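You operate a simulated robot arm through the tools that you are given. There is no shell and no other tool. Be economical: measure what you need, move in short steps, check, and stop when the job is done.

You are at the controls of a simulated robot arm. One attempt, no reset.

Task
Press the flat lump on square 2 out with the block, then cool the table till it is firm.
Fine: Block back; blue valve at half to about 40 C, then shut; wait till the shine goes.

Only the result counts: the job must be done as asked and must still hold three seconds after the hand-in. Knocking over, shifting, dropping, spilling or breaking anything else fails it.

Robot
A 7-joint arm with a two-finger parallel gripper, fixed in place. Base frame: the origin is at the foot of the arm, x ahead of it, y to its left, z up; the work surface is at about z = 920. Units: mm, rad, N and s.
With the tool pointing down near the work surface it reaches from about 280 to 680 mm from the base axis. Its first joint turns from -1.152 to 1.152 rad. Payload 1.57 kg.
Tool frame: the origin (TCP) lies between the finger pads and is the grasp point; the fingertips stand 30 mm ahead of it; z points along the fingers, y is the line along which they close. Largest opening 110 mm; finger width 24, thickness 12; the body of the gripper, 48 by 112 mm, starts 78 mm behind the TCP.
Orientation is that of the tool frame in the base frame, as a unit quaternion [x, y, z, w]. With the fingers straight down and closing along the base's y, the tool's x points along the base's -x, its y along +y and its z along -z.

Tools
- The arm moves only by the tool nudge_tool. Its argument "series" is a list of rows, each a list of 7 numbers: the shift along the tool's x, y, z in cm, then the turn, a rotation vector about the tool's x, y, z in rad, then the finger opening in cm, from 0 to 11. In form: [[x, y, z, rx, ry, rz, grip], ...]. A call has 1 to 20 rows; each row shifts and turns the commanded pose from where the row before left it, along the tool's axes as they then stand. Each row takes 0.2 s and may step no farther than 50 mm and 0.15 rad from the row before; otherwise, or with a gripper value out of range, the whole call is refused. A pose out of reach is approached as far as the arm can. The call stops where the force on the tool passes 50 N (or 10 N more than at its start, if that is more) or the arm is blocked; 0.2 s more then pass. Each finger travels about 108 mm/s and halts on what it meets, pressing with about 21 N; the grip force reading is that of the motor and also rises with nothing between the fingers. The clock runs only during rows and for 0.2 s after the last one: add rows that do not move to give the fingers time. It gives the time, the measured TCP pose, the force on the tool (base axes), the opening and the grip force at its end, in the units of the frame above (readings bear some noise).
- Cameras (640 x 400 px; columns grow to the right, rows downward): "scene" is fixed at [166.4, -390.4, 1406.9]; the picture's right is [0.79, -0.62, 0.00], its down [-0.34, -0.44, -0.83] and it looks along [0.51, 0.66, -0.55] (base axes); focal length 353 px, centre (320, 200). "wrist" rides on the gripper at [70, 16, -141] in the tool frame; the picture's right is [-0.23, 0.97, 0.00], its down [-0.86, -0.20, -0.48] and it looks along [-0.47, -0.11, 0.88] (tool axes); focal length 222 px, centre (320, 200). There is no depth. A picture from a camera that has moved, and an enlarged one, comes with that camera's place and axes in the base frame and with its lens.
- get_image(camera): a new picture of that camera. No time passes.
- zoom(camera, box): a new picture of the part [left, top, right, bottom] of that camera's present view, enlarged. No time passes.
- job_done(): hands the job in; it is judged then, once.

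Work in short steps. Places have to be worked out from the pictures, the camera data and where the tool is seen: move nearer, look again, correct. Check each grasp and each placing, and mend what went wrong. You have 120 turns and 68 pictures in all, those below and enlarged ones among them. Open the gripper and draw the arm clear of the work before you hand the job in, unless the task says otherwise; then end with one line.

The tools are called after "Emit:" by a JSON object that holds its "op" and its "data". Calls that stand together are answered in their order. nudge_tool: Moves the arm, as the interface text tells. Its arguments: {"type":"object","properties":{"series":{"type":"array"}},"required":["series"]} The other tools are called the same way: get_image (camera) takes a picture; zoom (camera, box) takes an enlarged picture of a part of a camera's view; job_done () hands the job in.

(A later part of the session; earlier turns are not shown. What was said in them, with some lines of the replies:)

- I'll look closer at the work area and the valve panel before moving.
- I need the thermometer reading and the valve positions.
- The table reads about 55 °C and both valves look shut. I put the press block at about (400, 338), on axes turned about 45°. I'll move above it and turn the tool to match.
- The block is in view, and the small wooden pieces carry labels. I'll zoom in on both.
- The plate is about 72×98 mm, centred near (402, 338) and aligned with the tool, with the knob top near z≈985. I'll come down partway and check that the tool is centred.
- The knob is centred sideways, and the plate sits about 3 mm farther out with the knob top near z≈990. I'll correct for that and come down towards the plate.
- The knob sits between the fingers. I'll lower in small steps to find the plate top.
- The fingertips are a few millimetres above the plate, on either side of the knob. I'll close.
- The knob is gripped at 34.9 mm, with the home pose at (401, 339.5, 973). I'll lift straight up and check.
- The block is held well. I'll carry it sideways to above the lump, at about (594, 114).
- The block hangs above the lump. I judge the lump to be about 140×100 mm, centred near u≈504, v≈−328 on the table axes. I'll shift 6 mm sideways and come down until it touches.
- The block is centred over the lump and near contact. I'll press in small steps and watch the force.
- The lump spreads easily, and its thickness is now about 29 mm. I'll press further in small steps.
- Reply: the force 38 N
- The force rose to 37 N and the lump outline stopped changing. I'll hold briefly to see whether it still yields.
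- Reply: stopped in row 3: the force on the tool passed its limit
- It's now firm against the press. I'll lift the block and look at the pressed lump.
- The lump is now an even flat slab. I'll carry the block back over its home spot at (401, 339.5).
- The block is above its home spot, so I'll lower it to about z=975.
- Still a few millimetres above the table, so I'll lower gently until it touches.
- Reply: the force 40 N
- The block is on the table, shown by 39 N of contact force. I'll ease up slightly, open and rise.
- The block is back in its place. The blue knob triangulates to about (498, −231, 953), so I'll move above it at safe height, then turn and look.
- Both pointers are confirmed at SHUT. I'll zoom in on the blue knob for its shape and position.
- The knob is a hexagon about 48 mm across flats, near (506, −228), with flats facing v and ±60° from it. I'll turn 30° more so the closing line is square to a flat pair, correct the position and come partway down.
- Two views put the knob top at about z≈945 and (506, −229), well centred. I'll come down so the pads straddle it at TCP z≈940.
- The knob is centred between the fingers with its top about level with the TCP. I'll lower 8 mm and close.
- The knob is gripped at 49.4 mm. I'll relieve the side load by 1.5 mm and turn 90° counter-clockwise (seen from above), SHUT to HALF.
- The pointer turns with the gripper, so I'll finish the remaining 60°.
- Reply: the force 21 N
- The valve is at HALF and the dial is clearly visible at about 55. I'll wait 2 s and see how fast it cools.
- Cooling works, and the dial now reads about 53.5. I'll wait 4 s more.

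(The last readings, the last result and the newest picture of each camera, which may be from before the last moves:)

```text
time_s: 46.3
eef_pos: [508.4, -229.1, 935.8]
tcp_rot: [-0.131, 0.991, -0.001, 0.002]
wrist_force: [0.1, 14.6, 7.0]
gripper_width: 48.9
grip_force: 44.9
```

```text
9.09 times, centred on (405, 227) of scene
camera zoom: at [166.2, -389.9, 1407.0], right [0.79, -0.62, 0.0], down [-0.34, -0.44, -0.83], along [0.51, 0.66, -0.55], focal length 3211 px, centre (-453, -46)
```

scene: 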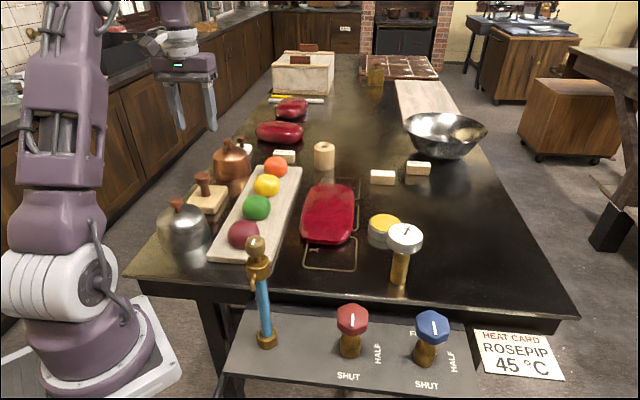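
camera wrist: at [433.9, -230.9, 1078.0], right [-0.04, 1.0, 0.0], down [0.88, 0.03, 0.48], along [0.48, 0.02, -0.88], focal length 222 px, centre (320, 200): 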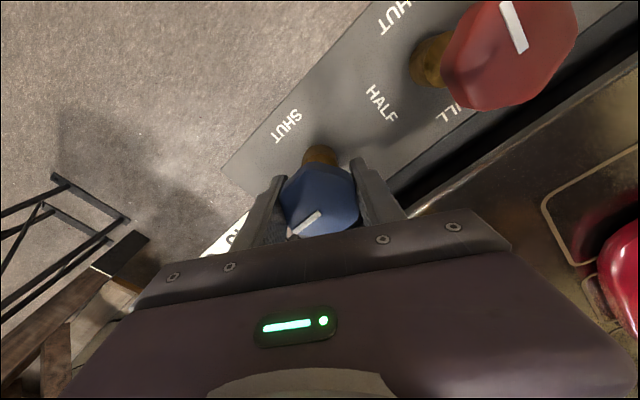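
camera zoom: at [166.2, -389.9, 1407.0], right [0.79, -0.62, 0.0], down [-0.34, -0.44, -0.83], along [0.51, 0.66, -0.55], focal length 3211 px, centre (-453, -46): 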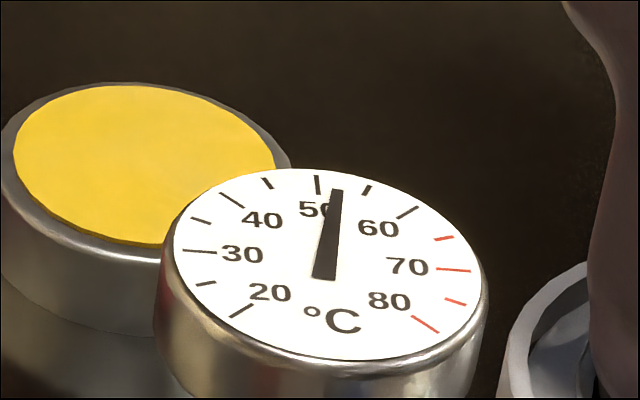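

About 51.5 now, falling roughly 0.5 °C/s. I'll wait two longer stretches.

Emit:
{"op": "nudge_tool", "data": {"series": [[0, 0, 0, 0, 0, 0, 4], [0, 0, 0, 0, 0, 0, 4], [0, 0, 0, 0, 0, 0, 4], [0, 0, 0, 0, 0, 0, 4], [0, 0, 0, 0, 0, 0, 4], [0, 0, 0, 0, 0, 0, 4], [0, 0, 0, 0, 0, 0, 4], [0, 0, 0, 0, 0, 0, 4], [0, 0, 0, 0, 0, 0, 4], [0, 0, 0, 0, 0, 0, 4], [0, 0, 0, 0, 0, 0, 4], [0, 0, 0, 0, 0, 0, 4], [0, 0, 0, 0, 0, 0, 4], [0, 0, 0, 0, 0, 0, 4], [0, 0, 0, 0, 0, 0, 4], [0, 0, 0, 0, 0, 0, 4], [0, 0, 0, 0, 0, 0, 4], [0, 0, 0, 0, 0, 0, 4], [0, 0, 0, 0, 0, 0, 4], [0, 0, 0, 0, 0, 0, 4]]}}

Emit:
{"op": "nudge_tool", "data": {"series": [[0, 0, 0, 0, 0, 0, 4], [0, 0, 0, 0, 0, 0, 4], [0, 0, 0, 0, 0, 0, 4], [0, 0, 0, 0, 0, 0, 4], [0, 0, 0, 0, 0, 0, 4], [0, 0, 0, 0, 0, 0, 4], [0, 0, 0, 0, 0, 0, 4], [0, 0, 0, 0, 0, 0, 4], [0, 0, 0, 0, 0, 0, 4], [0, 0, 0, 0, 0, 0, 4], [0, 0, 0, 0, 0, 0, 4], [0, 0, 0, 0, 0, 0, 4], [0, 0, 0, 0, 0, 0, 4], [0, 0, 0, 0, 0, 0, 4], [0, 0, 0, 0, 0, 0, 4], [0, 0, 0, 0, 0, 0, 4], [0, 0, 0, 0, 0, 0, 4], [0, 0, 0, 0, 0, 0, 4], [0, 0, 0, 0, 0, 0, 4], [0, 0, 0, 0, 0, 0, 4]]}}

Emit:
{"op": "zoom", "data": {"camera": "scene", "box": [370, 205, 440, 249]}}

```text
time_s: 50.5
eef_pos: [508.0, -227.3, 936.7]
tcp_rot: [-0.13, 0.991, 0.001, 0.001]
wrist_force: [-3.1, 15.3, 1.5]
gripper_width: 49.3
grip_force: 45.0
```

```text
time_s: 54.7
eef_pos: [508.0, -228.9, 935.1]
tcp_rot: [-0.131, 0.991, 0.0, 0.001]
wrist_force: [-3.8, 16.1, -1.3]
gripper_width: 49.2
grip_force: 44.8
```

```text
9.09 times, centred on (405, 227) of scene
camera zoom: at [166.3, -390.0, 1407.0], right [0.79, -0.62, 0.0], down [-0.34, -0.44, -0.83], along [0.51, 0.66, -0.55], focal length 3211 px, centre (-453, -46)
```

zoom: 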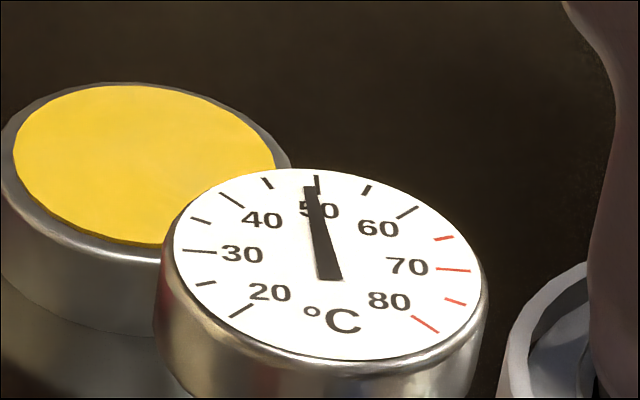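

About 49 now, and slowing to roughly 0.35 °C/s. I'll keep waiting.

Emit:
{"op": "nudge_tool", "data": {"series": [[0, 0, 0, 0, 0, 0, 4], [0, 0, 0, 0, 0, 0, 4], [0, 0, 0, 0, 0, 0, 4], [0, 0, 0, 0, 0, 0, 4], [0, 0, 0, 0, 0, 0, 4], [0, 0, 0, 0, 0, 0, 4], [0, 0, 0, 0, 0, 0, 4], [0, 0, 0, 0, 0, 0, 4], [0, 0, 0, 0, 0, 0, 4], [0, 0, 0, 0, 0, 0, 4], [0, 0, 0, 0, 0, 0, 4], [0, 0, 0, 0, 0, 0, 4], [0, 0, 0, 0, 0, 0, 4], [0, 0, 0, 0, 0, 0, 4], [0, 0, 0, 0, 0, 0, 4], [0, 0, 0, 0, 0, 0, 4], [0, 0, 0, 0, 0, 0, 4], [0, 0, 0, 0, 0, 0, 4], [0, 0, 0, 0, 0, 0, 4], [0, 0, 0, 0, 0, 0, 4]]}}

Emit:
{"op": "nudge_tool", "data": {"series": [[0, 0, 0, 0, 0, 0, 4], [0, 0, 0, 0, 0, 0, 4], [0, 0, 0, 0, 0, 0, 4], [0, 0, 0, 0, 0, 0, 4], [0, 0, 0, 0, 0, 0, 4], [0, 0, 0, 0, 0, 0, 4], [0, 0, 0, 0, 0, 0, 4], [0, 0, 0, 0, 0, 0, 4], [0, 0, 0, 0, 0, 0, 4], [0, 0, 0, 0, 0, 0, 4], [0, 0, 0, 0, 0, 0, 4], [0, 0, 0, 0, 0, 0, 4], [0, 0, 0, 0, 0, 0, 4], [0, 0, 0, 0, 0, 0, 4], [0, 0, 0, 0, 0, 0, 4], [0, 0, 0, 0, 0, 0, 4], [0, 0, 0, 0, 0, 0, 4], [0, 0, 0, 0, 0, 0, 4], [0, 0, 0, 0, 0, 0, 4], [0, 0, 0, 0, 0, 0, 4]]}}

Emit:
{"op": "nudge_tool", "data": {"series": [[0, 0, 0, 0, 0, 0, 4], [0, 0, 0, 0, 0, 0, 4], [0, 0, 0, 0, 0, 0, 4], [0, 0, 0, 0, 0, 0, 4], [0, 0, 0, 0, 0, 0, 4], [0, 0, 0, 0, 0, 0, 4], [0, 0, 0, 0, 0, 0, 4], [0, 0, 0, 0, 0, 0, 4], [0, 0, 0, 0, 0, 0, 4], [0, 0, 0, 0, 0, 0, 4], [0, 0, 0, 0, 0, 0, 4], [0, 0, 0, 0, 0, 0, 4], [0, 0, 0, 0, 0, 0, 4], [0, 0, 0, 0, 0, 0, 4], [0, 0, 0, 0, 0, 0, 4], [0, 0, 0, 0, 0, 0, 4], [0, 0, 0, 0, 0, 0, 4], [0, 0, 0, 0, 0, 0, 4], [0, 0, 0, 0, 0, 0, 4], [0, 0, 0, 0, 0, 0, 4]]}}

Emit:
{"op": "zoom", "data": {"camera": "scene", "box": [370, 205, 440, 249]}}

```text
time_s: 58.9
eef_pos: [508.8, -228.8, 935.6]
tcp_rot: [-0.131, 0.991, 0.001, 0.002]
wrist_force: [-4.1, 16.4, -2.2]
gripper_width: 49.0
grip_force: 45.0
```

```text
time_s: 63.1
eef_pos: [508.1, -227.5, 934.5]
tcp_rot: [-0.13, 0.991, 0.0, 0.002]
wrist_force: [-3.6, 17.9, -2.3]
gripper_width: 49.2
grip_force: 45.1
```

```text
time_s: 67.3
eef_pos: [508.3, -228.3, 935.9]
tcp_rot: [-0.131, 0.991, 0.0, 0.001]
wrist_force: [-4.8, 17.0, -0.1]
gripper_width: 49.2
grip_force: 44.8
```

```text
9.09 times, centred on (405, 227) of scene
camera zoom: at [166.3, -389.9, 1407.0], right [0.79, -0.62, 0.0], down [-0.34, -0.44, -0.83], along [0.51, 0.66, -0.55], focal length 3211 px, centre (-453, -46)
```

zoom: 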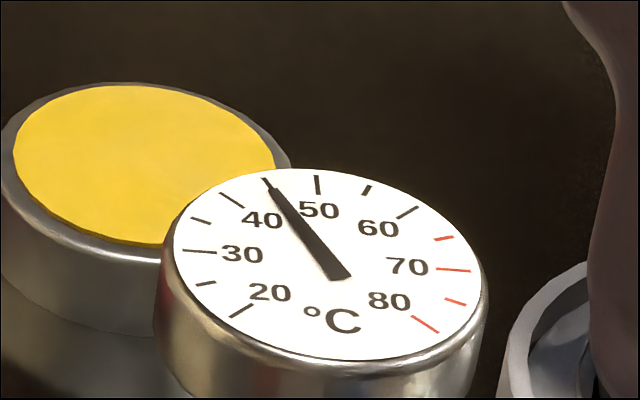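

Now at about 45, falling 0.32 °C/s. I'll wait about 8 s and check again.

Emit:
{"op": "nudge_tool", "data": {"series": [[0, 0, 0, 0, 0, 0, 4], [0, 0, 0, 0, 0, 0, 4], [0, 0, 0, 0, 0, 0, 4], [0, 0, 0, 0, 0, 0, 4], [0, 0, 0, 0, 0, 0, 4], [0, 0, 0, 0, 0, 0, 4], [0, 0, 0, 0, 0, 0, 4], [0, 0, 0, 0, 0, 0, 4], [0, 0, 0, 0, 0, 0, 4], [0, 0, 0, 0, 0, 0, 4], [0, 0, 0, 0, 0, 0, 4], [0, 0, 0, 0, 0, 0, 4], [0, 0, 0, 0, 0, 0, 4], [0, 0, 0, 0, 0, 0, 4], [0, 0, 0, 0, 0, 0, 4], [0, 0, 0, 0, 0, 0, 4], [0, 0, 0, 0, 0, 0, 4], [0, 0, 0, 0, 0, 0, 4], [0, 0, 0, 0, 0, 0, 4], [0, 0, 0, 0, 0, 0, 4]]}}

Emit:
{"op": "nudge_tool", "data": {"series": [[0, 0, 0, 0, 0, 0, 4], [0, 0, 0, 0, 0, 0, 4], [0, 0, 0, 0, 0, 0, 4], [0, 0, 0, 0, 0, 0, 4], [0, 0, 0, 0, 0, 0, 4], [0, 0, 0, 0, 0, 0, 4], [0, 0, 0, 0, 0, 0, 4], [0, 0, 0, 0, 0, 0, 4], [0, 0, 0, 0, 0, 0, 4], [0, 0, 0, 0, 0, 0, 4], [0, 0, 0, 0, 0, 0, 4], [0, 0, 0, 0, 0, 0, 4], [0, 0, 0, 0, 0, 0, 4], [0, 0, 0, 0, 0, 0, 4], [0, 0, 0, 0, 0, 0, 4], [0, 0, 0, 0, 0, 0, 4], [0, 0, 0, 0, 0, 0, 4], [0, 0, 0, 0, 0, 0, 4], [0, 0, 0, 0, 0, 0, 4], [0, 0, 0, 0, 0, 0, 4]]}}

Emit:
{"op": "zoom", "data": {"camera": "scene", "box": [370, 205, 440, 249]}}

Emit:
{"op": "zoom", "data": {"camera": "scene", "box": [260, 100, 440, 260]}}

```text
time_s: 71.5
eef_pos: [507.8, -228.9, 934.8]
tcp_rot: [-0.131, 0.991, 0.001, 0.002]
wrist_force: [-2.6, 17.7, 0.0]
gripper_width: 49.0
grip_force: 45.4
```

```text
time_s: 75.7
eef_pos: [508.2, -228.5, 936.4]
tcp_rot: [-0.131, 0.991, 0.0, 0.002]
wrist_force: [-4.0, 17.5, -0.1]
gripper_width: 49.1
grip_force: 45.6
```

```text
9.09 times, centred on (405, 227) of scene
camera zoom: at [166.3, -389.9, 1407.0], right [0.79, -0.62, 0.0], down [-0.34, -0.44, -0.83], along [0.51, 0.66, -0.55], focal length 3211 px, centre (-453, -46)
```

zoom: 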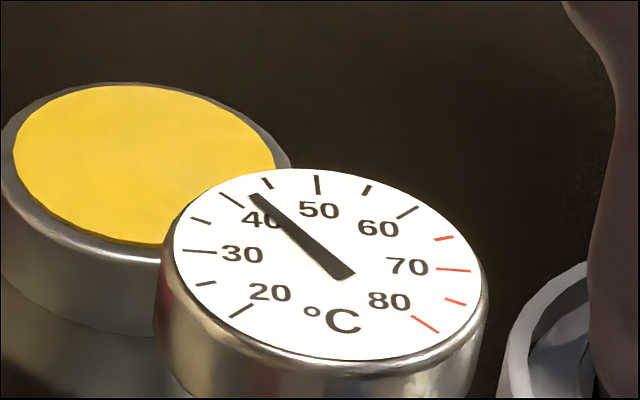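

```text
2.50 times, centred on (350, 180) of scene
camera zoom: at [166.3, -389.9, 1407.0], right [0.79, -0.62, 0.0], down [-0.34, -0.44, -0.83], along [0.51, 0.66, -0.55], focal length 883 px, centre (245, 250)
```

zoom: 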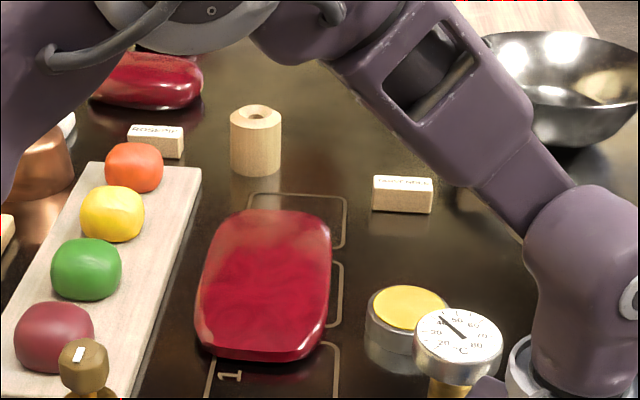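

About 42.4 now. I'll wait 4 s more, then start the 2.4 s shut turn.

Emit:
{"op": "nudge_tool", "data": {"series": [[0, 0, 0, 0, 0, 0, 4], [0, 0, 0, 0, 0, 0, 4], [0, 0, 0, 0, 0, 0, 4], [0, 0, 0, 0, 0, 0, 4], [0, 0, 0, 0, 0, 0, 4], [0, 0, 0, 0, 0, 0, 4], [0, 0, 0, 0, 0, 0, 4], [0, 0, 0, 0, 0, 0, 4], [0, 0, 0, 0, 0, 0, 4], [0, 0, 0, 0, 0, 0, 4], [0, 0, 0, 0, 0, 0, 4], [0, 0, 0, 0, 0, 0, 4], [0, 0, 0, 0, 0, 0, 4], [0, 0, 0, 0, 0, 0, 4], [0, 0, 0, 0, 0, 0, 4], [0, 0, 0, 0, 0, 0, 4], [0, 0, 0, 0, 0, 0, 4], [0, 0, 0, 0, 0, 0, 4], [0, 0, 0, 0, 0, 0, 4], [0, 0, 0, 0, 0, 0, 4]]}}

Emit:
{"op": "zoom", "data": {"camera": "scene", "box": [370, 205, 440, 249]}}

```text
time_s: 79.9
eef_pos: [506.3, -228.3, 935.2]
tcp_rot: [-0.13, 0.991, -0.001, 0.002]
wrist_force: [-4.1, 17.0, 0.6]
gripper_width: 49.0
grip_force: 44.3
```

```text
9.09 times, centred on (405, 227) of scene
camera zoom: at [166.3, -389.9, 1407.0], right [0.79, -0.62, 0.0], down [-0.34, -0.44, -0.83], along [0.51, 0.66, -0.55], focal length 3211 px, centre (-453, -46)
```

zoom: 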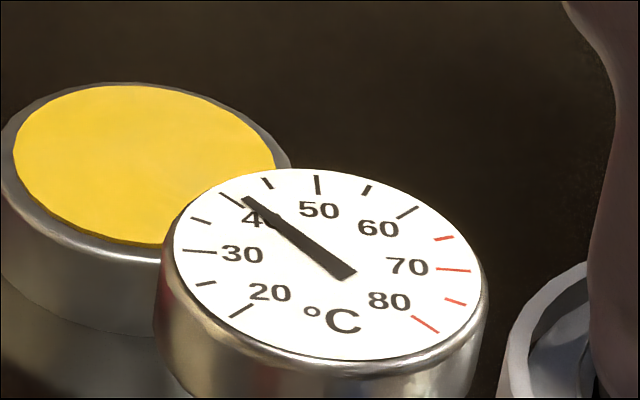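

About 41 now, so I'll turn the valve back 90° to SHUT.

Emit:
{"op": "nudge_tool", "data": {"series": [[0, 0, 0, 0, 0, 0.131, 4], [0, 0, 0, 0, 0, 0.131, 4], [0, 0, 0, 0, 0, 0.131, 4], [0, 0, 0, 0, 0, 0.131, 4], [0, 0, 0, 0, 0, 0.131, 4], [0, 0, 0, 0, 0, 0.131, 4], [0, 0, 0, 0, 0, 0.131, 4], [0, 0, 0, 0, 0, 0.131, 4], [0, 0, 0, 0, 0, 0.131, 4], [0, 0, 0, 0, 0, 0.131, 4], [0, 0, 0, 0, 0, 0.131, 4], [0, 0, 0, 0, 0, 0.13, 4]]}}

Emit:
{"op": "get_image", "data": {"camera": "wrist"}}

Emit:
{"op": "zoom", "data": {"camera": "scene", "box": [360, 205, 520, 395]}}

```text
time_s: 82.5
eef_pos: [506.9, -229.8, 935.5]
tcp_rot: [0.608, 0.794, 0.002, 0.002]
wrist_force: [-2.3, 1.2, -17.3]
gripper_width: 49.3
grip_force: 45.2
```

```text
21 pictures are left
camera wrist: at [503.0, -157.5, 1078.4], right [1.0, 0.03, 0.0], down [0.03, -0.88, 0.48], along [0.02, -0.48, -0.88], focal length 222 px, centre (320, 200)
```

wrist: 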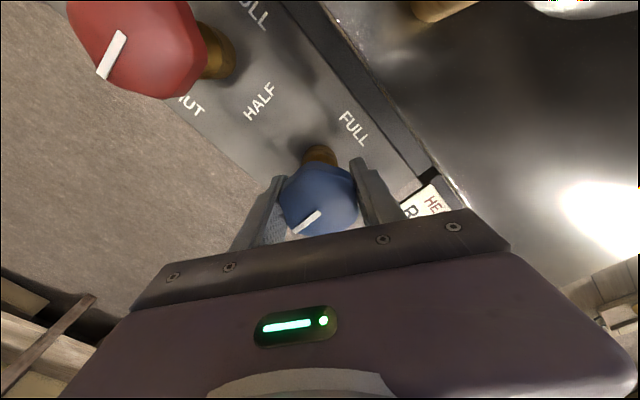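

```text
2.11 times, centred on (440, 300) of scene
camera zoom: at [166.6, -390.5, 1406.8], right [0.79, -0.62, 0.0], down [-0.34, -0.44, -0.83], along [0.51, 0.66, -0.55], focal length 744 px, centre (67, -10)
```

zoom: 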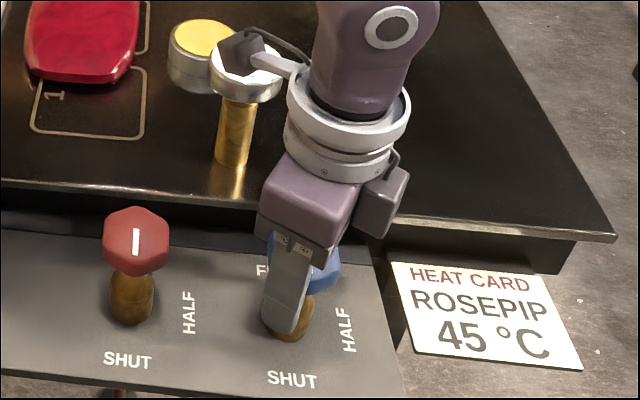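

The valve is back at SHUT. I'll open and rise straight up, clear of the knob.

Emit:
{"op": "nudge_tool", "data": {"series": [[0, 0, 0, 0, 0, 0, 6], [0, 0, 0, 0, 0, 0, 8], [0, 0, 0, 0, 0, 0, 8], [0, 0, -2, 0, 0, 0, 8], [0, 0, -4, 0, 0, 0, 8], [0, 0, -4, 0, 0, 0, 8], [0, 0, -4, 0, 0, 0, 8], [0, 0, -4, 0, 0, 0, 8], [0, 0, -2, 0, 0, 0, 8], [0, 0, 0, 0, 0, 0, 8]]}}

Emit:
{"op": "get_image", "data": {"camera": "scene"}}

Emit:
{"op": "get_image", "data": {"camera": "wrist"}}

```text
time_s: 84.7
eef_pos: [505.5, -228.4, 1134.6]
tcp_rot: [0.61, 0.792, 0.001, 0.002]
wrist_force: [-0.2, 0.4, 0.5]
gripper_width: 79.9
grip_force: 0.1
```

```text
19 pictures are left
```

scene: 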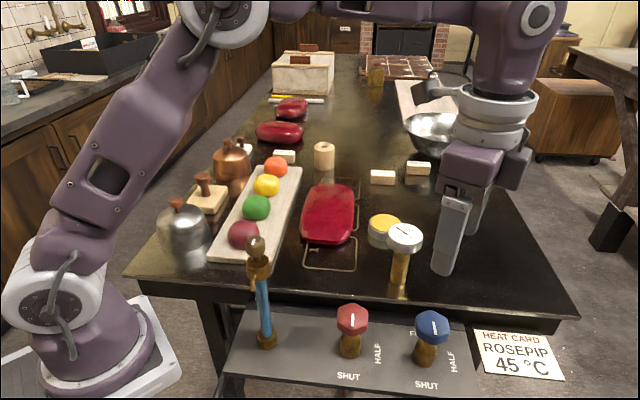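

```text
18 pictures are left
camera wrist: at [501.1, -158.5, 1277.3], right [1.0, 0.03, 0.0], down [0.03, -0.88, 0.48], along [0.02, -0.48, -0.88], focal length 222 px, centre (320, 200)
```

wrist: 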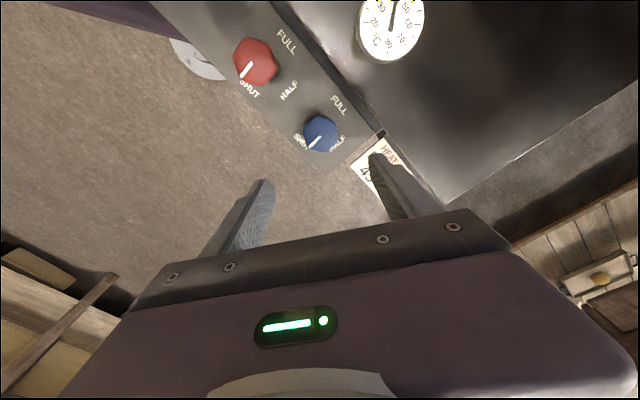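

Both valves point at SHUT. I'll check the dial and the slab's shine.

Emit:
{"op": "zoom", "data": {"camera": "scene", "box": [370, 205, 440, 249]}}

Emit:
{"op": "zoom", "data": {"camera": "scene", "box": [280, 160, 380, 260]}}

```text
9.09 times, centred on (405, 227) of scene
camera zoom: at [166.4, -390.4, 1406.9], right [0.79, -0.62, 0.0], down [-0.34, -0.44, -0.83], along [0.51, 0.66, -0.55], focal length 3211 px, centre (-453, -46)
```

zoom: 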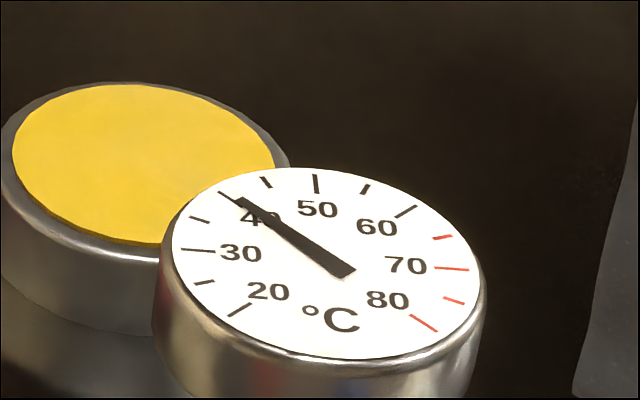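

```text
4.00 times, centred on (330, 210) of scene
camera zoom: at [166.4, -390.4, 1406.9], right [0.79, -0.62, 0.0], down [-0.34, -0.44, -0.83], along [0.51, 0.66, -0.55], focal length 1413 px, centre (280, 160)
```

zoom: 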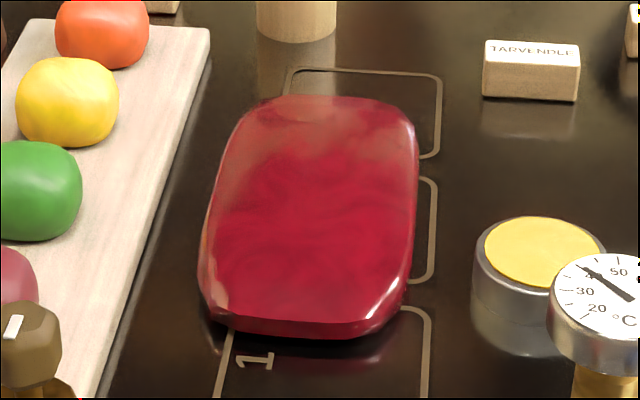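

The dial reads 40 and the slab edges still gleam. I'll raise the arm and wait.

Emit:
{"op": "nudge_tool", "data": {"series": [[0, 0, -3, 0, 0, 0, 8], [0, 0, -3, 0, 0, 0, 8], [0, 0, 0, 0, 0, 0, 8], [0, 0, 0, 0, 0, 0, 8], [0, 0, 0, 0, 0, 0, 8], [0, 0, 0, 0, 0, 0, 8], [0, 0, 0, 0, 0, 0, 8], [0, 0, 0, 0, 0, 0, 8], [0, 0, 0, 0, 0, 0, 8], [0, 0, 0, 0, 0, 0, 8], [0, 0, 0, 0, 0, 0, 8], [0, 0, 0, 0, 0, 0, 8], [0, 0, 0, 0, 0, 0, 8], [0, 0, 0, 0, 0, 0, 8], [0, 0, 0, 0, 0, 0, 8], [0, 0, 0, 0, 0, 0, 8], [0, 0, 0, 0, 0, 0, 8], [0, 0, 0, 0, 0, 0, 8], [0, 0, 0, 0, 0, 0, 8], [0, 0, 0, 0, 0, 0, 8]]}}

Emit:
{"op": "nudge_tool", "data": {"series": [[0, 0, 0, 0, 0, 0, 8], [0, 0, 0, 0, 0, 0, 8], [0, 0, 0, 0, 0, 0, 8], [0, 0, 0, 0, 0, 0, 8], [0, 0, 0, 0, 0, 0, 8], [0, 0, 0, 0, 0, 0, 8], [0, 0, 0, 0, 0, 0, 8], [0, 0, 0, 0, 0, 0, 8], [0, 0, 0, 0, 0, 0, 8], [0, 0, 0, 0, 0, 0, 8], [0, 0, 0, 0, 0, 0, 8], [0, 0, 0, 0, 0, 0, 8], [0, 0, 0, 0, 0, 0, 8], [0, 0, 0, 0, 0, 0, 8], [0, 0, 0, 0, 0, 0, 8], [0, 0, 0, 0, 0, 0, 8], [0, 0, 0, 0, 0, 0, 8], [0, 0, 0, 0, 0, 0, 8], [0, 0, 0, 0, 0, 0, 8], [0, 0, 0, 0, 0, 0, 8]]}}

Emit:
{"op": "zoom", "data": {"camera": "scene", "box": [280, 160, 440, 260]}}

```text
time_s: 88.9
eef_pos: [505.4, -228.7, 1195.9]
tcp_rot: [0.61, 0.793, 0.001, 0.002]
wrist_force: [0.0, -0.3, 0.1]
gripper_width: 80.0
grip_force: 0.0
```

```text
time_s: 93.1
eef_pos: [506.5, -229.6, 1194.2]
tcp_rot: [0.609, 0.793, 0.001, 0.001]
wrist_force: [0.8, 0.2, -0.2]
gripper_width: 79.8
grip_force: 0.1
```

```text
4.00 times, centred on (360, 210) of scene
camera zoom: at [166.4, -390.4, 1406.9], right [0.79, -0.62, 0.0], down [-0.34, -0.44, -0.83], along [0.51, 0.66, -0.55], focal length 1413 px, centre (160, 160)
```

zoom: 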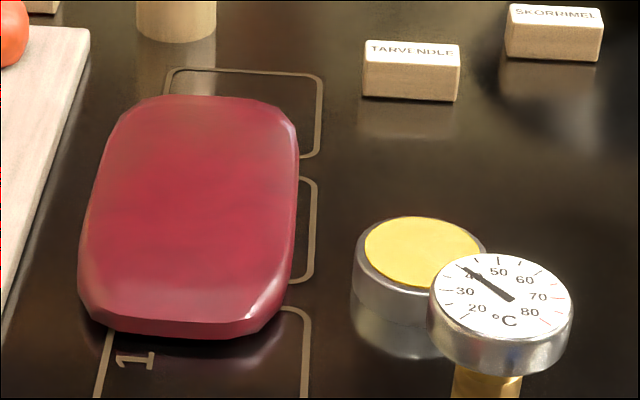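

The shine is fading and the dial holds near 40. I'll wait longer to be sure it's firm.

Emit:
{"op": "nudge_tool", "data": {"series": [[0, 0, 0, 0, 0, 0, 8], [0, 0, 0, 0, 0, 0, 8], [0, 0, 0, 0, 0, 0, 8], [0, 0, 0, 0, 0, 0, 8], [0, 0, 0, 0, 0, 0, 8], [0, 0, 0, 0, 0, 0, 8], [0, 0, 0, 0, 0, 0, 8], [0, 0, 0, 0, 0, 0, 8], [0, 0, 0, 0, 0, 0, 8], [0, 0, 0, 0, 0, 0, 8], [0, 0, 0, 0, 0, 0, 8], [0, 0, 0, 0, 0, 0, 8], [0, 0, 0, 0, 0, 0, 8], [0, 0, 0, 0, 0, 0, 8], [0, 0, 0, 0, 0, 0, 8], [0, 0, 0, 0, 0, 0, 8], [0, 0, 0, 0, 0, 0, 8], [0, 0, 0, 0, 0, 0, 8], [0, 0, 0, 0, 0, 0, 8], [0, 0, 0, 0, 0, 0, 8]]}}

Emit:
{"op": "nudge_tool", "data": {"series": [[0, 0, 0, 0, 0, 0, 8], [0, 0, 0, 0, 0, 0, 8], [0, 0, 0, 0, 0, 0, 8], [0, 0, 0, 0, 0, 0, 8], [0, 0, 0, 0, 0, 0, 8], [0, 0, 0, 0, 0, 0, 8], [0, 0, 0, 0, 0, 0, 8], [0, 0, 0, 0, 0, 0, 8], [0, 0, 0, 0, 0, 0, 8], [0, 0, 0, 0, 0, 0, 8], [0, 0, 0, 0, 0, 0, 8], [0, 0, 0, 0, 0, 0, 8], [0, 0, 0, 0, 0, 0, 8], [0, 0, 0, 0, 0, 0, 8], [0, 0, 0, 0, 0, 0, 8], [0, 0, 0, 0, 0, 0, 8], [0, 0, 0, 0, 0, 0, 8], [0, 0, 0, 0, 0, 0, 8], [0, 0, 0, 0, 0, 0, 8], [0, 0, 0, 0, 0, 0, 8]]}}

Emit:
{"op": "zoom", "data": {"camera": "scene", "box": [280, 160, 440, 260]}}

```text
time_s: 97.3
eef_pos: [505.1, -228.7, 1195.4]
tcp_rot: [0.61, 0.792, 0.001, 0.003]
wrist_force: [0.2, 0.1, -0.2]
gripper_width: 79.7
grip_force: 0.1
```

```text
time_s: 101.5
eef_pos: [505.8, -230.2, 1195.5]
tcp_rot: [0.609, 0.793, 0.001, 0.002]
wrist_force: [-0.4, -0.3, -1.1]
gripper_width: 79.9
grip_force: 0.0
```

```text
4.00 times, centred on (360, 210) of scene
camera zoom: at [166.4, -390.4, 1406.9], right [0.79, -0.62, 0.0], down [-0.34, -0.44, -0.83], along [0.51, 0.66, -0.55], focal length 1413 px, centre (160, 160)
```

zoom: 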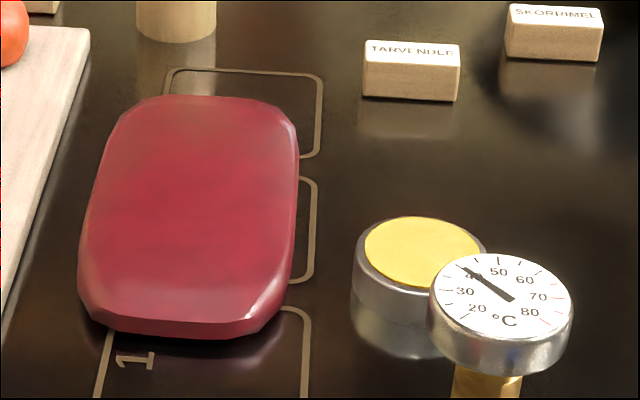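

It has looked dull and unchanged for 8 s with the dial at 40. I'll make one last wait and an overall check.

Emit:
{"op": "nudge_tool", "data": {"series": [[0, 0, 0, 0, 0, 0, 8], [0, 0, 0, 0, 0, 0, 8], [0, 0, 0, 0, 0, 0, 8], [0, 0, 0, 0, 0, 0, 8], [0, 0, 0, 0, 0, 0, 8], [0, 0, 0, 0, 0, 0, 8], [0, 0, 0, 0, 0, 0, 8], [0, 0, 0, 0, 0, 0, 8], [0, 0, 0, 0, 0, 0, 8], [0, 0, 0, 0, 0, 0, 8], [0, 0, 0, 0, 0, 0, 8], [0, 0, 0, 0, 0, 0, 8], [0, 0, 0, 0, 0, 0, 8], [0, 0, 0, 0, 0, 0, 8], [0, 0, 0, 0, 0, 0, 8], [0, 0, 0, 0, 0, 0, 8], [0, 0, 0, 0, 0, 0, 8], [0, 0, 0, 0, 0, 0, 8], [0, 0, 0, 0, 0, 0, 8], [0, 0, 0, 0, 0, 0, 8]]}}

Emit:
{"op": "nudge_tool", "data": {"series": [[0, 0, 0, 0, 0, 0, 8], [0, 0, 0, 0, 0, 0, 8], [0, 0, 0, 0, 0, 0, 8], [0, 0, 0, 0, 0, 0, 8], [0, 0, 0, 0, 0, 0, 8], [0, 0, 0, 0, 0, 0, 8], [0, 0, 0, 0, 0, 0, 8], [0, 0, 0, 0, 0, 0, 8], [0, 0, 0, 0, 0, 0, 8], [0, 0, 0, 0, 0, 0, 8], [0, 0, 0, 0, 0, 0, 8], [0, 0, 0, 0, 0, 0, 8], [0, 0, 0, 0, 0, 0, 8], [0, 0, 0, 0, 0, 0, 8], [0, 0, 0, 0, 0, 0, 8], [0, 0, 0, 0, 0, 0, 8], [0, 0, 0, 0, 0, 0, 8], [0, 0, 0, 0, 0, 0, 8], [0, 0, 0, 0, 0, 0, 8], [0, 0, 0, 0, 0, 0, 8]]}}

Emit:
{"op": "zoom", "data": {"camera": "scene", "box": [280, 160, 440, 260]}}

Emit:
{"op": "get_image", "data": {"camera": "scene"}}

Emit:
{"op": "zoom", "data": {"camera": "scene", "box": [310, 290, 480, 396]}}

```text
time_s: 105.7
eef_pos: [505.8, -228.4, 1195.3]
tcp_rot: [0.609, 0.793, 0.0, 0.002]
wrist_force: [0.0, -0.5, 0.2]
gripper_width: 80.2
grip_force: 0.0
```

```text
time_s: 109.9
eef_pos: [506.4, -228.2, 1196.0]
tcp_rot: [0.61, 0.793, 0.001, 0.002]
wrist_force: [0.3, 0.4, -0.2]
gripper_width: 80.1
grip_force: 0.0
```

```text
4.00 times, centred on (360, 210) of scene
camera zoom: at [166.4, -390.4, 1406.9], right [0.79, -0.62, 0.0], down [-0.34, -0.44, -0.83], along [0.51, 0.66, -0.55], focal length 1413 px, centre (160, 160)
```

zoom: 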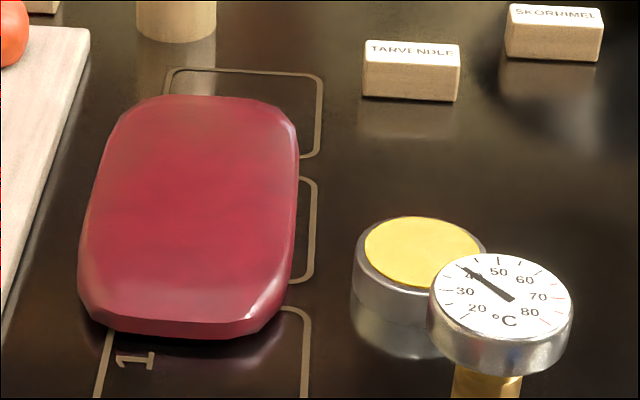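

```text
12 pictures are left
```

scene: 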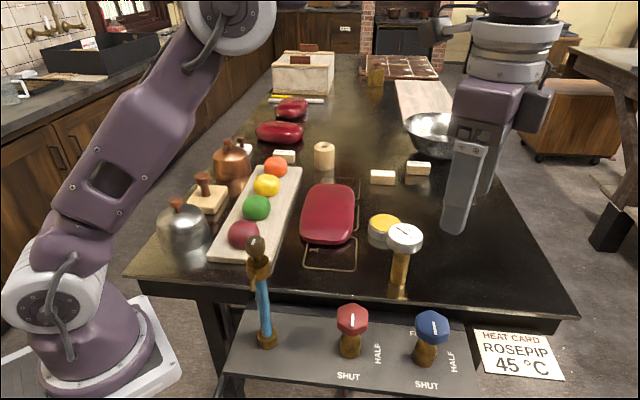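

```text
3.76 times, centred on (395, 343) of scene
camera zoom: at [166.4, -390.4, 1406.9], right [0.79, -0.62, 0.0], down [-0.34, -0.44, -0.83], along [0.51, 0.66, -0.55], focal length 1330 px, centre (38, -338)
```

zoom: 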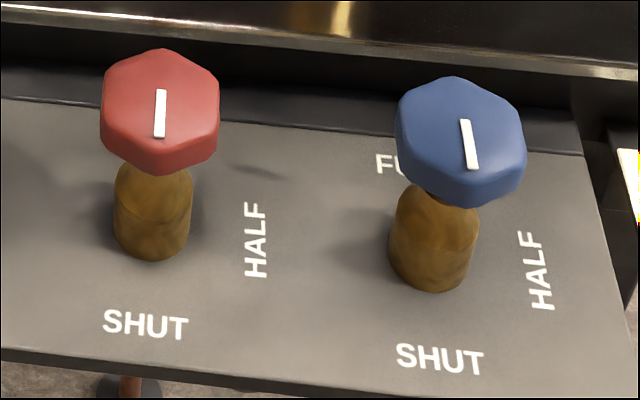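

The slab is flat and dull, the table is at about 40 °C, both valves are shut, the block is home and the gripper is open and clear. I'm handing in.

Emit:
{"op": "job_done", "data": {}}

```text
The job is handed in.
```

I pressed the lump on square 2 flat, put the block back, and cooled the table to about 40 °C with the blue valve at half; the valve is now shut, and the slab has lost its shine.
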